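You operate a simulated robot arm through the tools that you are given. There is no shell and no other tool. Be economical: measure what you need, move in short steps, check, and stop when the job is done.

The job below is to be done with a simulated robot arm. You get a single attempt, and the scene is never put back.

## Task
Fetch the steel cube from the top of the fixed bench and set it on the grey heat sink there.

It is judged by the outcome, as a careful person would: the job done as asked, and still so three seconds after it is handed in. It fails if anything else is knocked over, pushed out of place, dropped, spilled or broken.

## Robot
A 7-joint arm with a two-finger parallel gripper, fixed in place. Base frame: the origin is at the foot of the arm, x ahead of it, y to its left, z up; the work surface is at about z = 0. Units: m, degrees, N and s.
With the tool pointing down near the work surface it reaches from about 0.24 to 0.62 m from the base axis. Its first joint turns from -66.0 to 66.0 degrees. Payload 2.6 kg.
The tool frame sits at the grasp point between the pads (the TCP): z along the fingers, y along the line on which they close. The tips reach 0.03 m beyond it. The gripper opens to 0.094 m. The fingers are 0.028 m wide and 0.01 m thick; the gripper's body (0.05 by 0.096 m) begins 0.055 m behind the TCP.
Orientation is told as [roll, pitch, yaw] about the base's x, y, z axes, in that order, counted from this pose: with the fingers straight down and closing along the base's y, the tool's x points along the base's -x, its y along +y and its z along -z.

## Interface
- The arm moves only by the tool servo_tool. Its argument "targets" is a list of rows, each a list of 5 numbers: the gripper command, from -1 (fully open) to 1 (shut), values between in proportion, then the shift along the tool's x, y, z in cm, then the turn about the tool's z in degrees. In form: [[grip, x, y, z, yaw], ...]. A call has 1 to 8 rows; each row is the pose to reach, as a shift and turn from the pose commanded when the call began, along the tool's axes at that moment. A row lasts 0.2 s, in which the tool goes at most 0.05 m and 8.6 degrees; a call with a longer step from one row to the next is refused whole, and so is a gripper value outside its range. A pose out of reach is approached as far as the arm can. The call stops where the force on the tool passes 40 N (or 10 N more than at its start, if that is more) or the arm is blocked; 0.2 s more then pass. Each finger travels about 0.072 m/s and halts on what it meets, pressing with about 22 N; the grip force reading is that of the motor and also rises with nothing between the fingers. The clock runs only during rows and for 0.2 s after the last one: add rows that repeat a pose to give the fingers time. The reply holds the time, the measured pose of the TCP, the force on the tool along the base axes, the opening and the grip force, in the units named above and with some noise.
- Cameras (640 x 400 px; columns grow to the right, rows downward): "scene" is fixed at [0.0362, 0.4285, 0.5676]; the picture's right is [-0.79, -0.61, 0.00], its down [-0.33, 0.42, -0.85] and it looks along [0.52, -0.67, -0.53] (base axes); focal length 341 px, centre (320, 200). "wrist" rides on the gripper at [-0.037, 0, -0.058] in the tool frame; the picture's right is [0.00, -1.00, 0.00], its down [0.97, 0.00, -0.24] and it looks along [0.24, 0.00, 0.97] (tool axes); focal length 218 px, centre (320, 200).
- get_image(camera): a new picture of that camera. The clock stands still meanwhile.
- point_at(camera, pixels): for up to 12 pixels [column, row] of the newest picture of that camera ("zoom" is the newest enlarged one), the place [x, y, z] in the base frame of the surface seen there, good to about 0.002 m. The clock stands still meanwhile.
- enlarge(camera, box): a new picture of the part [left, top, right, bottom] of that camera's present view, enlarged. The clock stands still meanwhile.
- job_done(): hands the job in; it is judged then, once.

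Keep the steps short. Do not move on a guess: measure, check each grasp and each placing, and mend mistakes. In all there are 60 turns and 30 pictures (those below and enlarged ones count). Leave the gripper open and the arm clear of the work at the hand-in unless told otherwise, and finish with a single line.

The tools are called after ">>>" as a command line: name --pt "numbers of a row" for each row, then --argument value for the rest, lists and objects as JSON in quotes. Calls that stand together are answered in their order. servo_tool: Moves the arm, as the interface text tells. Its arguments: {"type":"object","properties":{"targets":{"type":"array","items":{"type":"array","items":{"type":"number"}}}},"required":["targets"]} The other tools are called the same way: get_image (camera) takes a picture; point_at (camera, pixels) gives the place of the surface under pixels of a picture; enlarge (camera, box) takes an enlarged picture of a part of a camera's view; job_done () hands the job in.

At the start:

```text
time: 0.0
tcp_pos: [0.4553, 0.0508, 0.2213]
orientation: [0.0, 0.0, 0.1]
contact_force: [0.4, -0.7, 0.5]
finger_gap: 0.0941
gripper_force: 0.0
```

scene: 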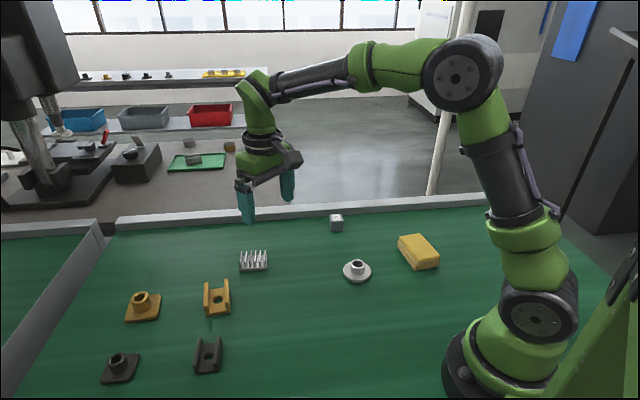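
wrist: 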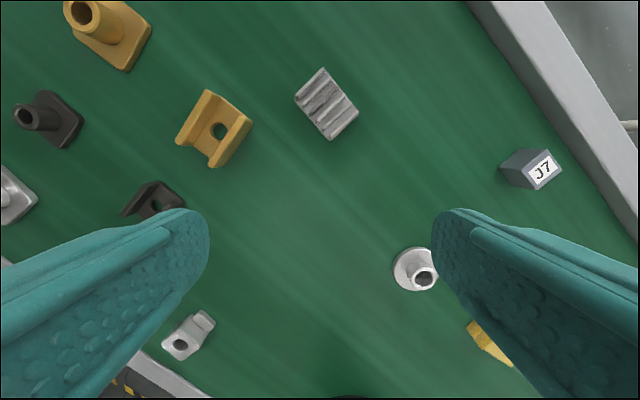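

I see a small grey cube at scene (336,222) and a finned heat sink at (253,260). I'll enlarge both before measuring them.

>>> enlarge --camera "scene" --box '[220, 190, 380, 290]'

>>> enlarge --camera "wrist" --box '[260, 40, 580, 240]'

```text
4.00 times, centred on (300, 240) of scene
```

zoom: 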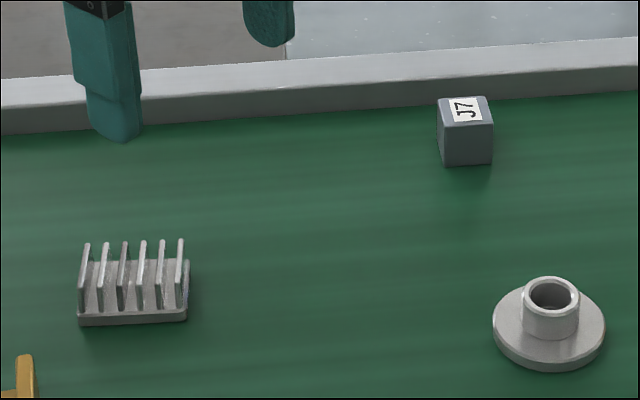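

```text
2.00 times, centred on (420, 140) of wrist
```

zoom: 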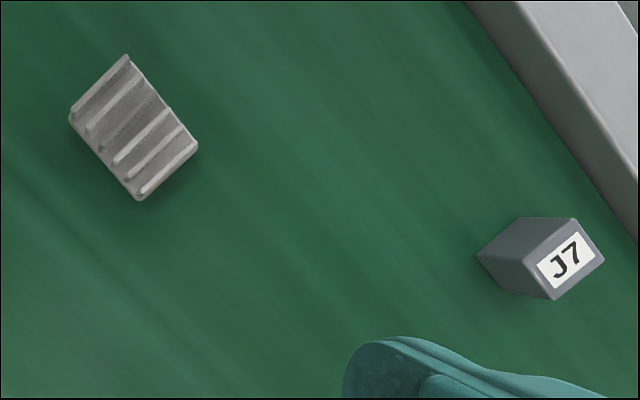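

The label J7 is on the cube's top face. Next I'll measure the cube's corners and the heat sink's corners and fins in the zoomed wrist picture.

>>> point_at --camera "zoom" --pixels '[[576, 222], [602, 260], [553, 296], [527, 262], [564, 260], [482, 257], [126, 57], [195, 146], [140, 197], [73, 119], [150, 152], [440, 200]]'

>>> point_at --camera "scene" --pixels '[[336, 217], [331, 215], [341, 215], [332, 231], [342, 231], [310, 213], [300, 240], [253, 252], [241, 252], [265, 251], [240, 270], [266, 269]]'

```text
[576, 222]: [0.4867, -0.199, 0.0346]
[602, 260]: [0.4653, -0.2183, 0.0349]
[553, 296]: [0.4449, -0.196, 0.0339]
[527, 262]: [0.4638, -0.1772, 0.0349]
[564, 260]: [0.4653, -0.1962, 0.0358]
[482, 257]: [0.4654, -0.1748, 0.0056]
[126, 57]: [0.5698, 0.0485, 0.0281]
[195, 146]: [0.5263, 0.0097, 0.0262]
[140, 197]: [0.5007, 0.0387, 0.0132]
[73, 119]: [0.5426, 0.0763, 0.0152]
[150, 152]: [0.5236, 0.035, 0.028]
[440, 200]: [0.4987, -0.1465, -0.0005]
```

```text
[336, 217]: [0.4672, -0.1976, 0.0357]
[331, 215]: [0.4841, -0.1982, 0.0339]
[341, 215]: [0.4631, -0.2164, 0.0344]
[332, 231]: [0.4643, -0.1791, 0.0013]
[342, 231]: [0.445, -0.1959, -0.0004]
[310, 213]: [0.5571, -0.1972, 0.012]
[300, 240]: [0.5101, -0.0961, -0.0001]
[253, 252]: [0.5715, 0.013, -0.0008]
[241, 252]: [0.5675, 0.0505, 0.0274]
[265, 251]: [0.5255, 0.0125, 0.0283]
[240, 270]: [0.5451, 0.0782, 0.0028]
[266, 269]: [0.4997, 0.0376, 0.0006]
```

Measurements:
- **Cube:** centre about (0.465, -0.197), top at z 0.035, side about 0.029. Its edges lie near 44°.
- **Heat sink:** centre about (0.535, 0.0435), fin tops at z about 0.028, long edge near 42°.

I'll move above the cube at z about 0.16 and turn 46° so the fingers close parallel to the rail.

>>> servo_tool --pt "-1 -0.16 -4.13 1 7.7" --pt "-1 -0.32 -8.26 2 15.4" --pt "-1 -0.48 -12.4 3 23" --pt "-1 -0.65 -16.5 4 30.7" --pt "-1 -0.8 -20.65 5 38.4" --pt "-1 -0.97 -24.8 6 46" --pt "-1 -0.97 -24.8 6 46"

>>> get_image --camera "wrist"

>>> get_image --camera "scene"

```text
time: 1.6
tcp_pos: [0.4665, -0.2018, 0.1656]
orientation: [-0.1, 0.0, -46.1]
contact_force: [-0.5, 0.1, 0.4]
finger_gap: 0.0939
gripper_force: 0.1
```

```text
25 pictures are left
```

wrist: 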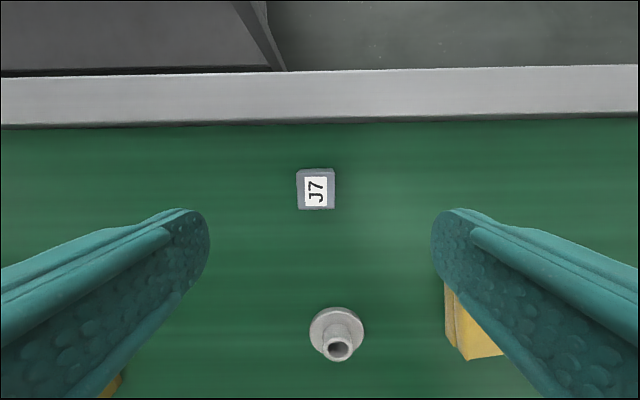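

```text
24 pictures are left
```

scene: 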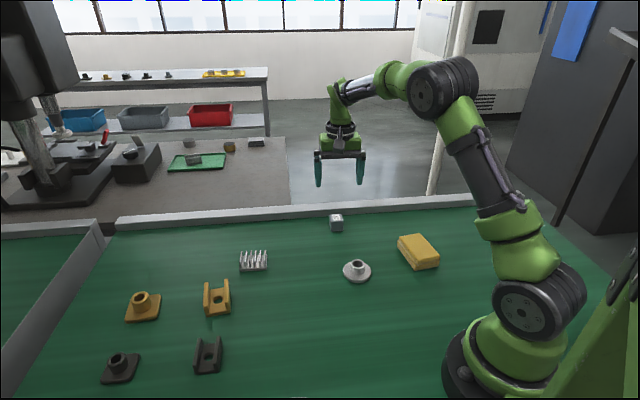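

The cube now looks square to the fingers at (316,189) and hasn't moved. I'll re-measure its top corners and the rail.

>>> point_at --camera "wrist" --pixels '[[300, 172], [332, 171], [333, 207], [301, 208], [316, 190], [316, 124], [316, 95]]'

>>> point_at --camera "scene" --pixels '[[331, 215], [341, 215], [336, 217], [253, 265]]'

```text
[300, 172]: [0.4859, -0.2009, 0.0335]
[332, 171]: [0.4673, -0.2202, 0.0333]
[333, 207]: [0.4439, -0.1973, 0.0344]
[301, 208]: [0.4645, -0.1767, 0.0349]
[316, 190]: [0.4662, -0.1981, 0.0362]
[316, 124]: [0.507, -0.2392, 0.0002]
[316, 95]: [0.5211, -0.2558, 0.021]
```

```text
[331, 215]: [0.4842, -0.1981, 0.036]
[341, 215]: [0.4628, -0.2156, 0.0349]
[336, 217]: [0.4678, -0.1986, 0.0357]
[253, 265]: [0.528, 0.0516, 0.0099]
```

The cube centre is about (0.4655, -0.198), and the rail is about 6 cm away and low. I'll correct by (+0.35, +0.2) cm in tool axes, descend to z about 0.065 and check.

>>> servo_tool --pt "-1 0.35 0.2 3 0" --pt "-1 0.35 0.2 6.5 0" --pt "-1 0.35 0.2 10 0" --pt "-1 0.35 0.2 10 0" --pt "-1 0.35 0.2 10 0"

>>> get_image --camera "wrist"

```text
time: 2.8
tcp_pos: [0.4641, -0.1955, 0.0621]
orientation: [0.0, 0.0, -46.0]
contact_force: [-0.6, -0.5, -0.8]
finger_gap: 0.094
gripper_force: 0.1
```

```text
23 pictures are left
```

wrist: 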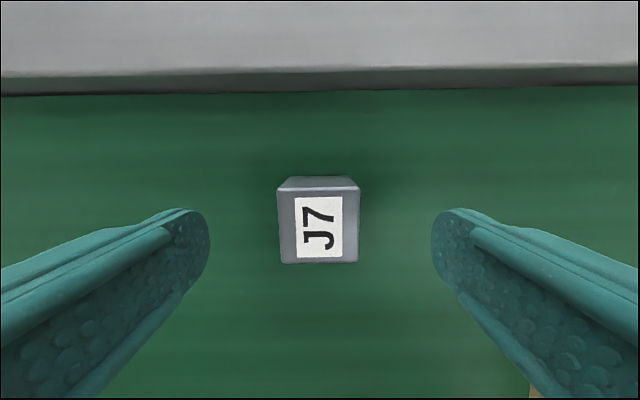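

The cube is centred sideways (column 318) but sits about 3–4 mm toward tool -x. I'll shift x by -0.35 cm and go down 2.4 cm to TCP z 0.038, which puts the tips about 8 mm above the bench. Then I'll close.

>>> servo_tool --pt "-1 -0.35 0 0 0" --pt "-1 -0.35 0 1.2 0" --pt "-1 -0.35 0 2.4 0" --pt "-1 -0.35 0 2.4 0"

>>> get_image --camera "wrist"

```text
time: 3.8
tcp_pos: [0.4669, -0.197, 0.0373]
orientation: [-0.1, -0.1, -46.0]
contact_force: [0.3, 0.3, -0.1]
finger_gap: 0.0942
gripper_force: 0.0
```

```text
22 pictures are left
```

wrist: 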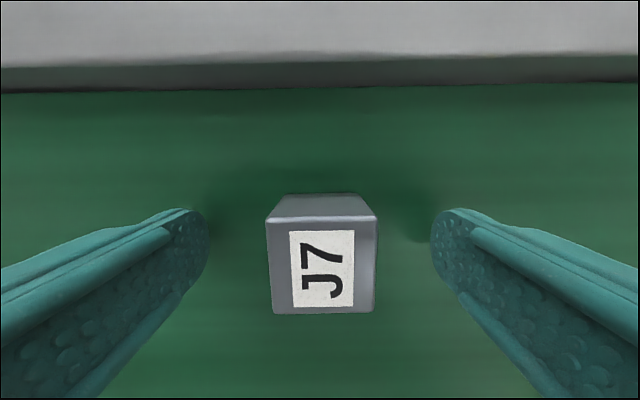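

The cube's top face is centred at about (321,267), right where the TCP should be (row ~270). I'll close and hold.

>>> servo_tool --pt "1 0 0 0 0" --pt "1 0 0 0 0" --pt "1 0 0 0 0" --pt "1 0 0 0 0" --pt "1 0 0 0 0" --pt "1 0 0 0 0" --pt "1 0 0 0 0"

```text
time: 5.4
tcp_pos: [0.4676, -0.1961, 0.0379]
orientation: [0.0, 0.1, -46.0]
contact_force: [-2.8, -2.4, 0.4]
finger_gap: 0.0383
gripper_force: 22.2
```

The grip force is 22 N, but the opening is 0.038, wider than the cube's measured ~0.029. I'll look before lifting.

>>> get_image --camera "wrist"

>>> enlarge --camera "scene" --box '[280, 170, 400, 245]'

```text
21 pictures are left
```

wrist: 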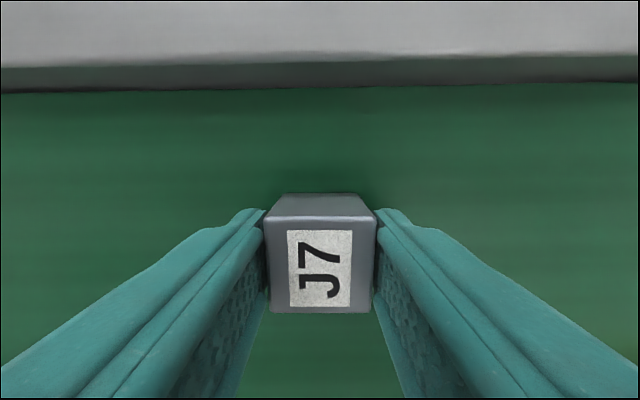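

```text
5.33 times, centred on (340, 208) of scene
```

zoom: 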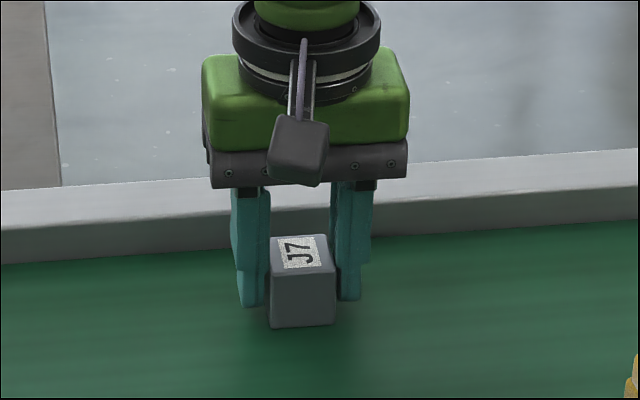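

Both fingers bear on the cube squarely, so the larger reading probably includes the pads. I'll do a slow test lift of 3 cm and check.

>>> servo_tool --pt "1 0 0 -0.7 0" --pt "1 0 0 -1.5 0" --pt "1 0 0 -3 0" --pt "1 0 0 -3 0"

>>> enlarge --camera "scene" --box '[280, 170, 400, 245]'

```text
time: 6.4
tcp_pos: [0.4659, -0.1969, 0.0674]
orientation: [0.0, 0.0, -46.0]
contact_force: [-0.5, 0.1, -2.8]
finger_gap: 0.0384
gripper_force: 22.1
```

```text
5.33 times, centred on (340, 208) of scene
```

zoom: 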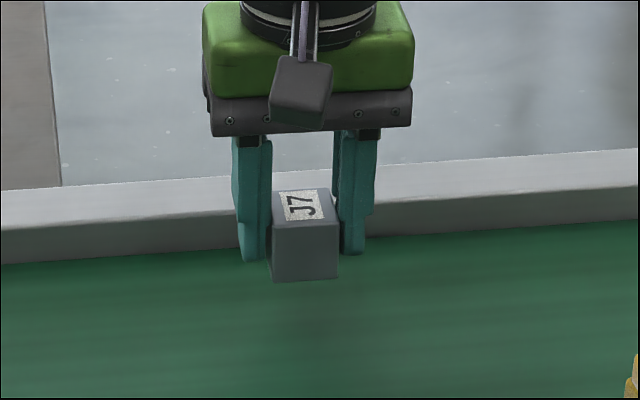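

The cube is lifted level, with about 2.8 N of weight and a steady gap. Next I'll raise it 6 cm more and carry it above the heat sink at about (0.535, 0.044), adding a 2° turn to match the sink's edges.

>>> servo_tool --pt "1 0 0 -3 0" --pt "1 0.5 1 -6 0" --pt "1 2.6 4.6 -6.5 0.5" --pt "1 4.9 8.6 -6.5 1" --pt "1 7.2 12.6 -6.5 1.5" --pt "1 9.5 16.6 -6.5 2" --pt "1 11.6 20.2 -6.5 2" --pt "1 12.5 21.7 -6.5 2"

>>> servo_tool --pt "1 0 0 0 0" --pt "1 0 0 0 0"

>>> get_image --camera "wrist"

>>> get_image --camera "scene"

```text
time: 8.2
tcp_pos: [0.5365, 0.0426, 0.1317]
orientation: [-0.1, 0.0, -47.9]
contact_force: [-1.8, -0.8, -2.7]
finger_gap: 0.0382
gripper_force: 22.0
```

```text
time: 8.8
tcp_pos: [0.5359, 0.0423, 0.1324]
orientation: [0.0, 0.0, -48.0]
contact_force: [0.1, 0.6, -3.1]
finger_gap: 0.0381
gripper_force: 22.1
```

```text
18 pictures are left
```

wrist: 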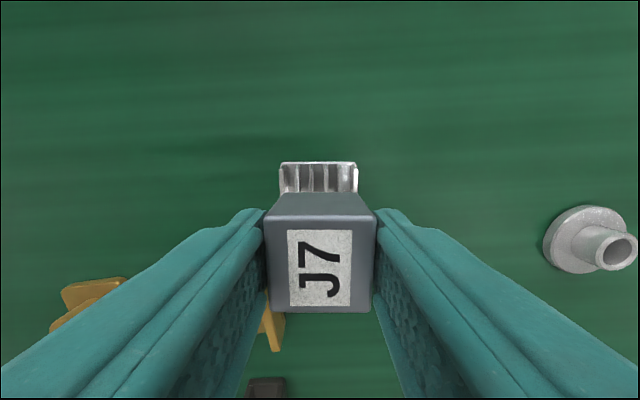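

```text
17 pictures are left
```

scene: 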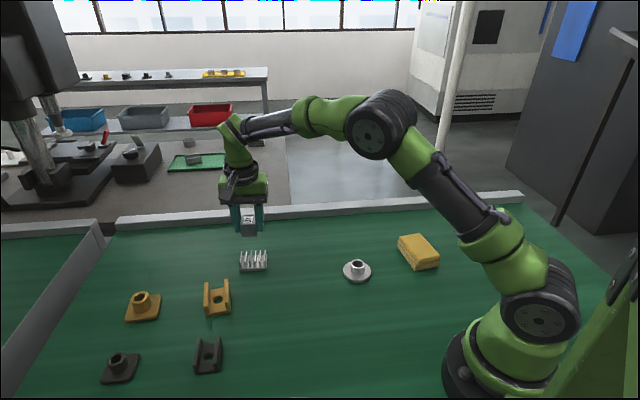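

The cube is above the sink, which appears aligned behind it in the wrist view (columns 281–357). I'll enlarge the scene view to measure the fin tops.

>>> enlarge --camera "scene" --box '[205, 205, 301, 280]'

>>> point_at --camera "wrist" --pixels '[[282, 165], [355, 165], [319, 164], [281, 190], [356, 190], [270, 222], [371, 222], [321, 267], [274, 310], [371, 310]]'

```text
5.33 times, centred on (253, 242) of scene
```

zoom: 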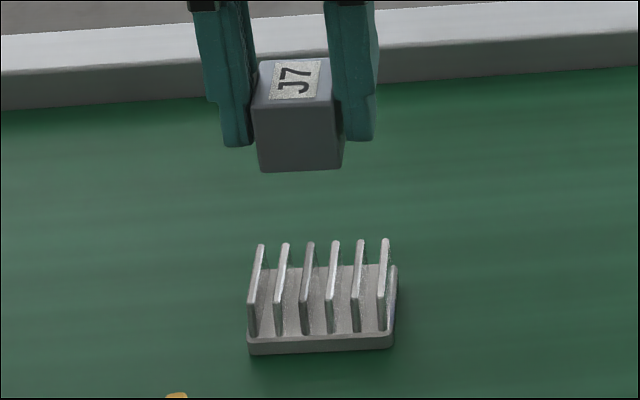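

```text
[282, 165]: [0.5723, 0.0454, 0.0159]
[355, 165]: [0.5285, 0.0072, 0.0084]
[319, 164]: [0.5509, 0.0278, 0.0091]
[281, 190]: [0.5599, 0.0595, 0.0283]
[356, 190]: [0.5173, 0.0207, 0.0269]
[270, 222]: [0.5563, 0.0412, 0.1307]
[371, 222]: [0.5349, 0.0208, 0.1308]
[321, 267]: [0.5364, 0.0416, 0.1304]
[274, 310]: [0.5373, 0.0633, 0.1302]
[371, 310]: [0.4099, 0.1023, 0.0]
```

Now I'll measure the end fins' top ends, the base corners and the cube in this enlargement.

>>> point_at --camera "zoom" --pixels '[[262, 247], [250, 302], [387, 242], [380, 298], [250, 350], [391, 345], [396, 270], [286, 246], [311, 245], [336, 243], [360, 242], [299, 82]]'

```text
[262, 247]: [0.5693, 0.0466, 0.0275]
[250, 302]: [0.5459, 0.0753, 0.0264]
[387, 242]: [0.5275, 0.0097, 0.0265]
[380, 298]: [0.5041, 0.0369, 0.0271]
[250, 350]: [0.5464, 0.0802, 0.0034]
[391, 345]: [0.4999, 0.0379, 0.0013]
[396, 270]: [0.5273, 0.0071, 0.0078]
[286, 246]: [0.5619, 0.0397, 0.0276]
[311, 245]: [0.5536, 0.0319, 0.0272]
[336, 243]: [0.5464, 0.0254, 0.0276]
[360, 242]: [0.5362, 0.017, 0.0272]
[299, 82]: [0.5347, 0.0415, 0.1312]
```

The fin-top centre is (0.5367, 0.0421) and the cube centre is (0.5364, 0.0418), so no sideways shift is needed. The cube's bottom is at about 0.094 and the fin tops are at about 0.0275. I'll go down 5.8 cm and check.

>>> servo_tool --pt "1 0 0 2 0" --pt "1 0 0 4 0" --pt "1 0 0 5.3 0" --pt "1 0 0 5.8 0" --pt "1 0 0 5.8 0"

>>> enlarge --camera "scene" --box '[205, 205, 301, 280]'

```text
time: 10.0
tcp_pos: [0.5349, 0.0444, 0.0734]
orientation: [0.0, 0.0, -48.0]
contact_force: [-0.3, 1.2, -2.2]
finger_gap: 0.0381
gripper_force: 21.7
```

```text
5.33 times, centred on (253, 242) of scene
```

zoom: 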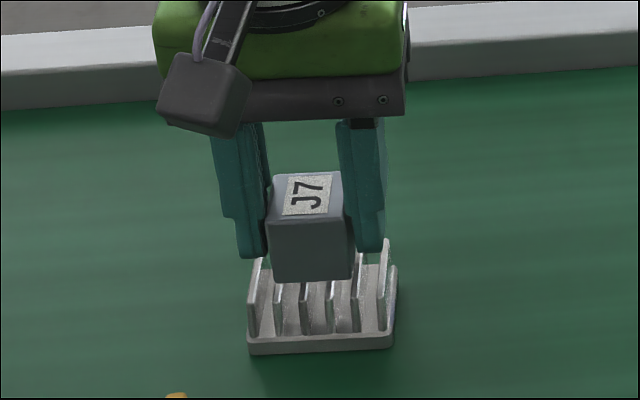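

The reported pose has shifted about 2 mm, so I'll check the cube's top corners against the fin centre.

>>> point_at --camera "zoom" --pixels '[[309, 194], [277, 177], [338, 174], [270, 219], [344, 219], [274, 278], [350, 276]]'

```text
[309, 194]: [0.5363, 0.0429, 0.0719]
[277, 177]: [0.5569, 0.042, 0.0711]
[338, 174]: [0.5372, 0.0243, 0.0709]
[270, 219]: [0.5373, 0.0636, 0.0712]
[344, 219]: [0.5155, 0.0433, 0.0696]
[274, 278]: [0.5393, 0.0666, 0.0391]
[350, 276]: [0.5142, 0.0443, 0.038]
```

The cube centre is (0.5367, 0.0433), within about 1 mm of the fin centre. The bottom is about 8 mm above the fins, so I'll go down in 1–2 mm steps and watch the force.

>>> servo_tool --pt "1 0 0 0.3 0" --pt "1 0 0 0.5 0" --pt "1 0 0 0.6 0" --pt "1 0 0 0.7 0" --pt "1 0 0 0.7 0"

```text
time: 11.2
tcp_pos: [0.5354, 0.0432, 0.065]
orientation: [0.1, 0.0, -48.0]
contact_force: [0.3, 0.4, -3.5]
finger_gap: 0.038
gripper_force: 22.3
```

The force still reads only the weight (-3.5 N), so there's no contact yet. I'll go down another 1 mm.

>>> servo_tool --pt "1 0 0 0.1 0" --pt "1 0 0 0.1 0"

```text
time: 11.8
tcp_pos: [0.535, 0.0447, 0.0661]
orientation: [0.0, 0.0, -48.0]
contact_force: [1.0, 0.5, -3.5]
finger_gap: 0.0383
gripper_force: 22.3
```

Still no contact, so 1 mm more and a look.

>>> servo_tool --pt "1 0 0 0.1 0" --pt "1 0 0 0.1 0"

>>> enlarge --camera "scene" --box '[221, 220, 285, 270]'

```text
time: 12.4
tcp_pos: [0.5362, 0.0447, 0.0648]
orientation: [-0.1, 0.0, -48.0]
contact_force: [-1.4, 0.7, 0.5]
finger_gap: 0.0381
gripper_force: 21.9
```

```text
8.00 times, centred on (253, 245) of scene
```

zoom: 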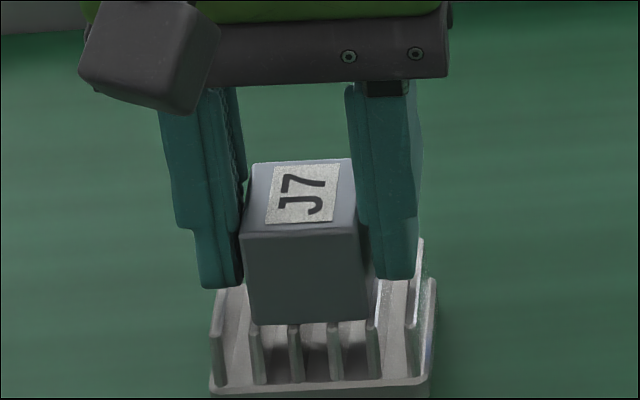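

The force went from -3.5 N to +0.5 N, so the sink now carries the weight, and the picture shows the cube on the fins. I'll open gradually and stay in place.

>>> servo_tool --pt "0.1 0 0 0 0" --pt "0.0 0 0 0 0" --pt "-0.2 0 0 0 0" --pt "-0.4 0 0 0 0" --pt "-0.4 0 0 0 0"

>>> enlarge --camera "scene" --box '[221, 220, 285, 270]'

```text
time: 13.6
tcp_pos: [0.5355, 0.0438, 0.0637]
orientation: [-0.1, 0.1, -48.0]
contact_force: [0.2, 0.4, 0.4]
finger_gap: 0.0658
gripper_force: 0.2
```

```text
8.00 times, centred on (253, 245) of scene
```

zoom: 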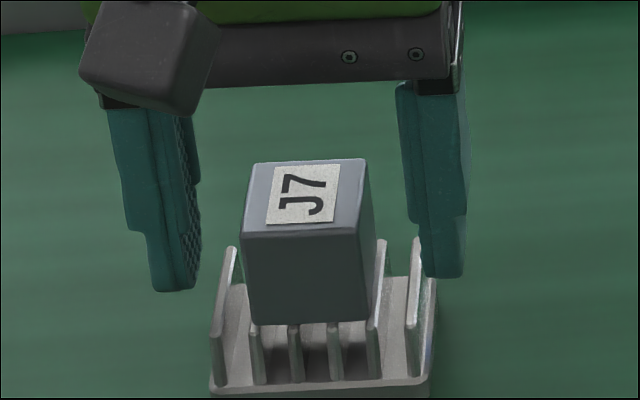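

The cube stayed level on the fins and both fingers are clear of it. I'll retreat straight up, opening fully.

>>> servo_tool --pt "-0.4 0 0 -1 0" --pt "-0.4 0 0 -3 0" --pt "-0.6 0 0 -6 0" --pt "-1 0 0 -10 0" --pt "-1 0 0 -14 0" --pt "-1 0 0 -14 0"

>>> enlarge --camera "scene" --box '[221, 220, 285, 270]'

>>> get_image --camera "scene"

>>> get_image --camera "wrist"

>>> point_at --camera "zoom" --pixels '[[303, 194], [252, 168], [360, 162], [247, 232], [354, 230], [260, 318], [362, 316], [225, 252]]'

```text
time: 15.0
tcp_pos: [0.5367, 0.0446, 0.2052]
orientation: [-0.1, -0.1, -47.9]
contact_force: [0.9, 0.3, -0.1]
finger_gap: 0.094
gripper_force: 0.1
```

```text
8.00 times, centred on (253, 245) of scene
```

zoom: 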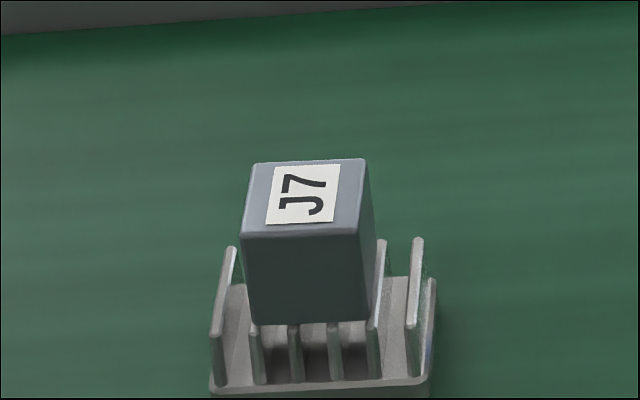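

```text
11 pictures are left
```

scene: 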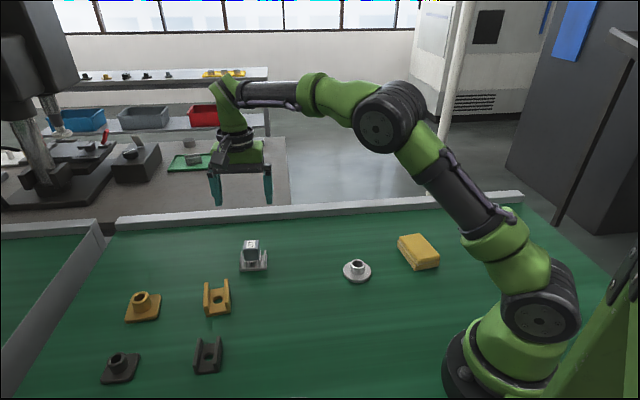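

```text
10 pictures are left
```

wrist: 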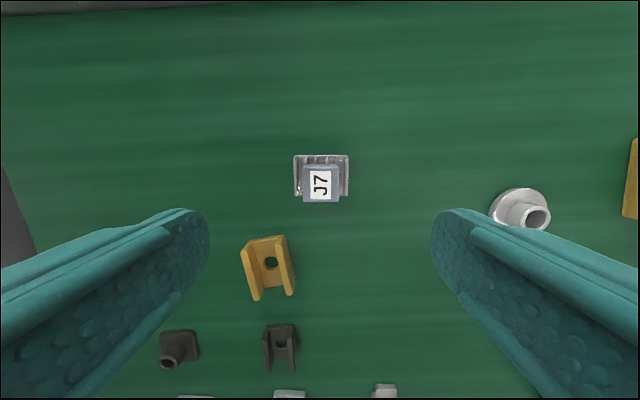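

```text
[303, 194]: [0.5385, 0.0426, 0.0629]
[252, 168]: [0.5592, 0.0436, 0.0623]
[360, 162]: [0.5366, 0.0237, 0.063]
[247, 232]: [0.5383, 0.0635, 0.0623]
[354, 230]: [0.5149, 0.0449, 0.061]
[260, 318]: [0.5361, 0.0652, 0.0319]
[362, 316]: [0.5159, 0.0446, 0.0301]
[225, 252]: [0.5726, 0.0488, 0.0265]
```

The cube is flat (top at z 0.062–0.063), centred on the fins at about (0.537, 0.044). Everything else is where it was, the gripper is open, and the arm is clear at z 0.205. I'm handing in.

>>> job_done

```text
The job is handed in.
```

The steel cube is sitting level and centred on the grey heat sink, nothing else was moved, and the job is handed in with the gripper open and the arm clear.
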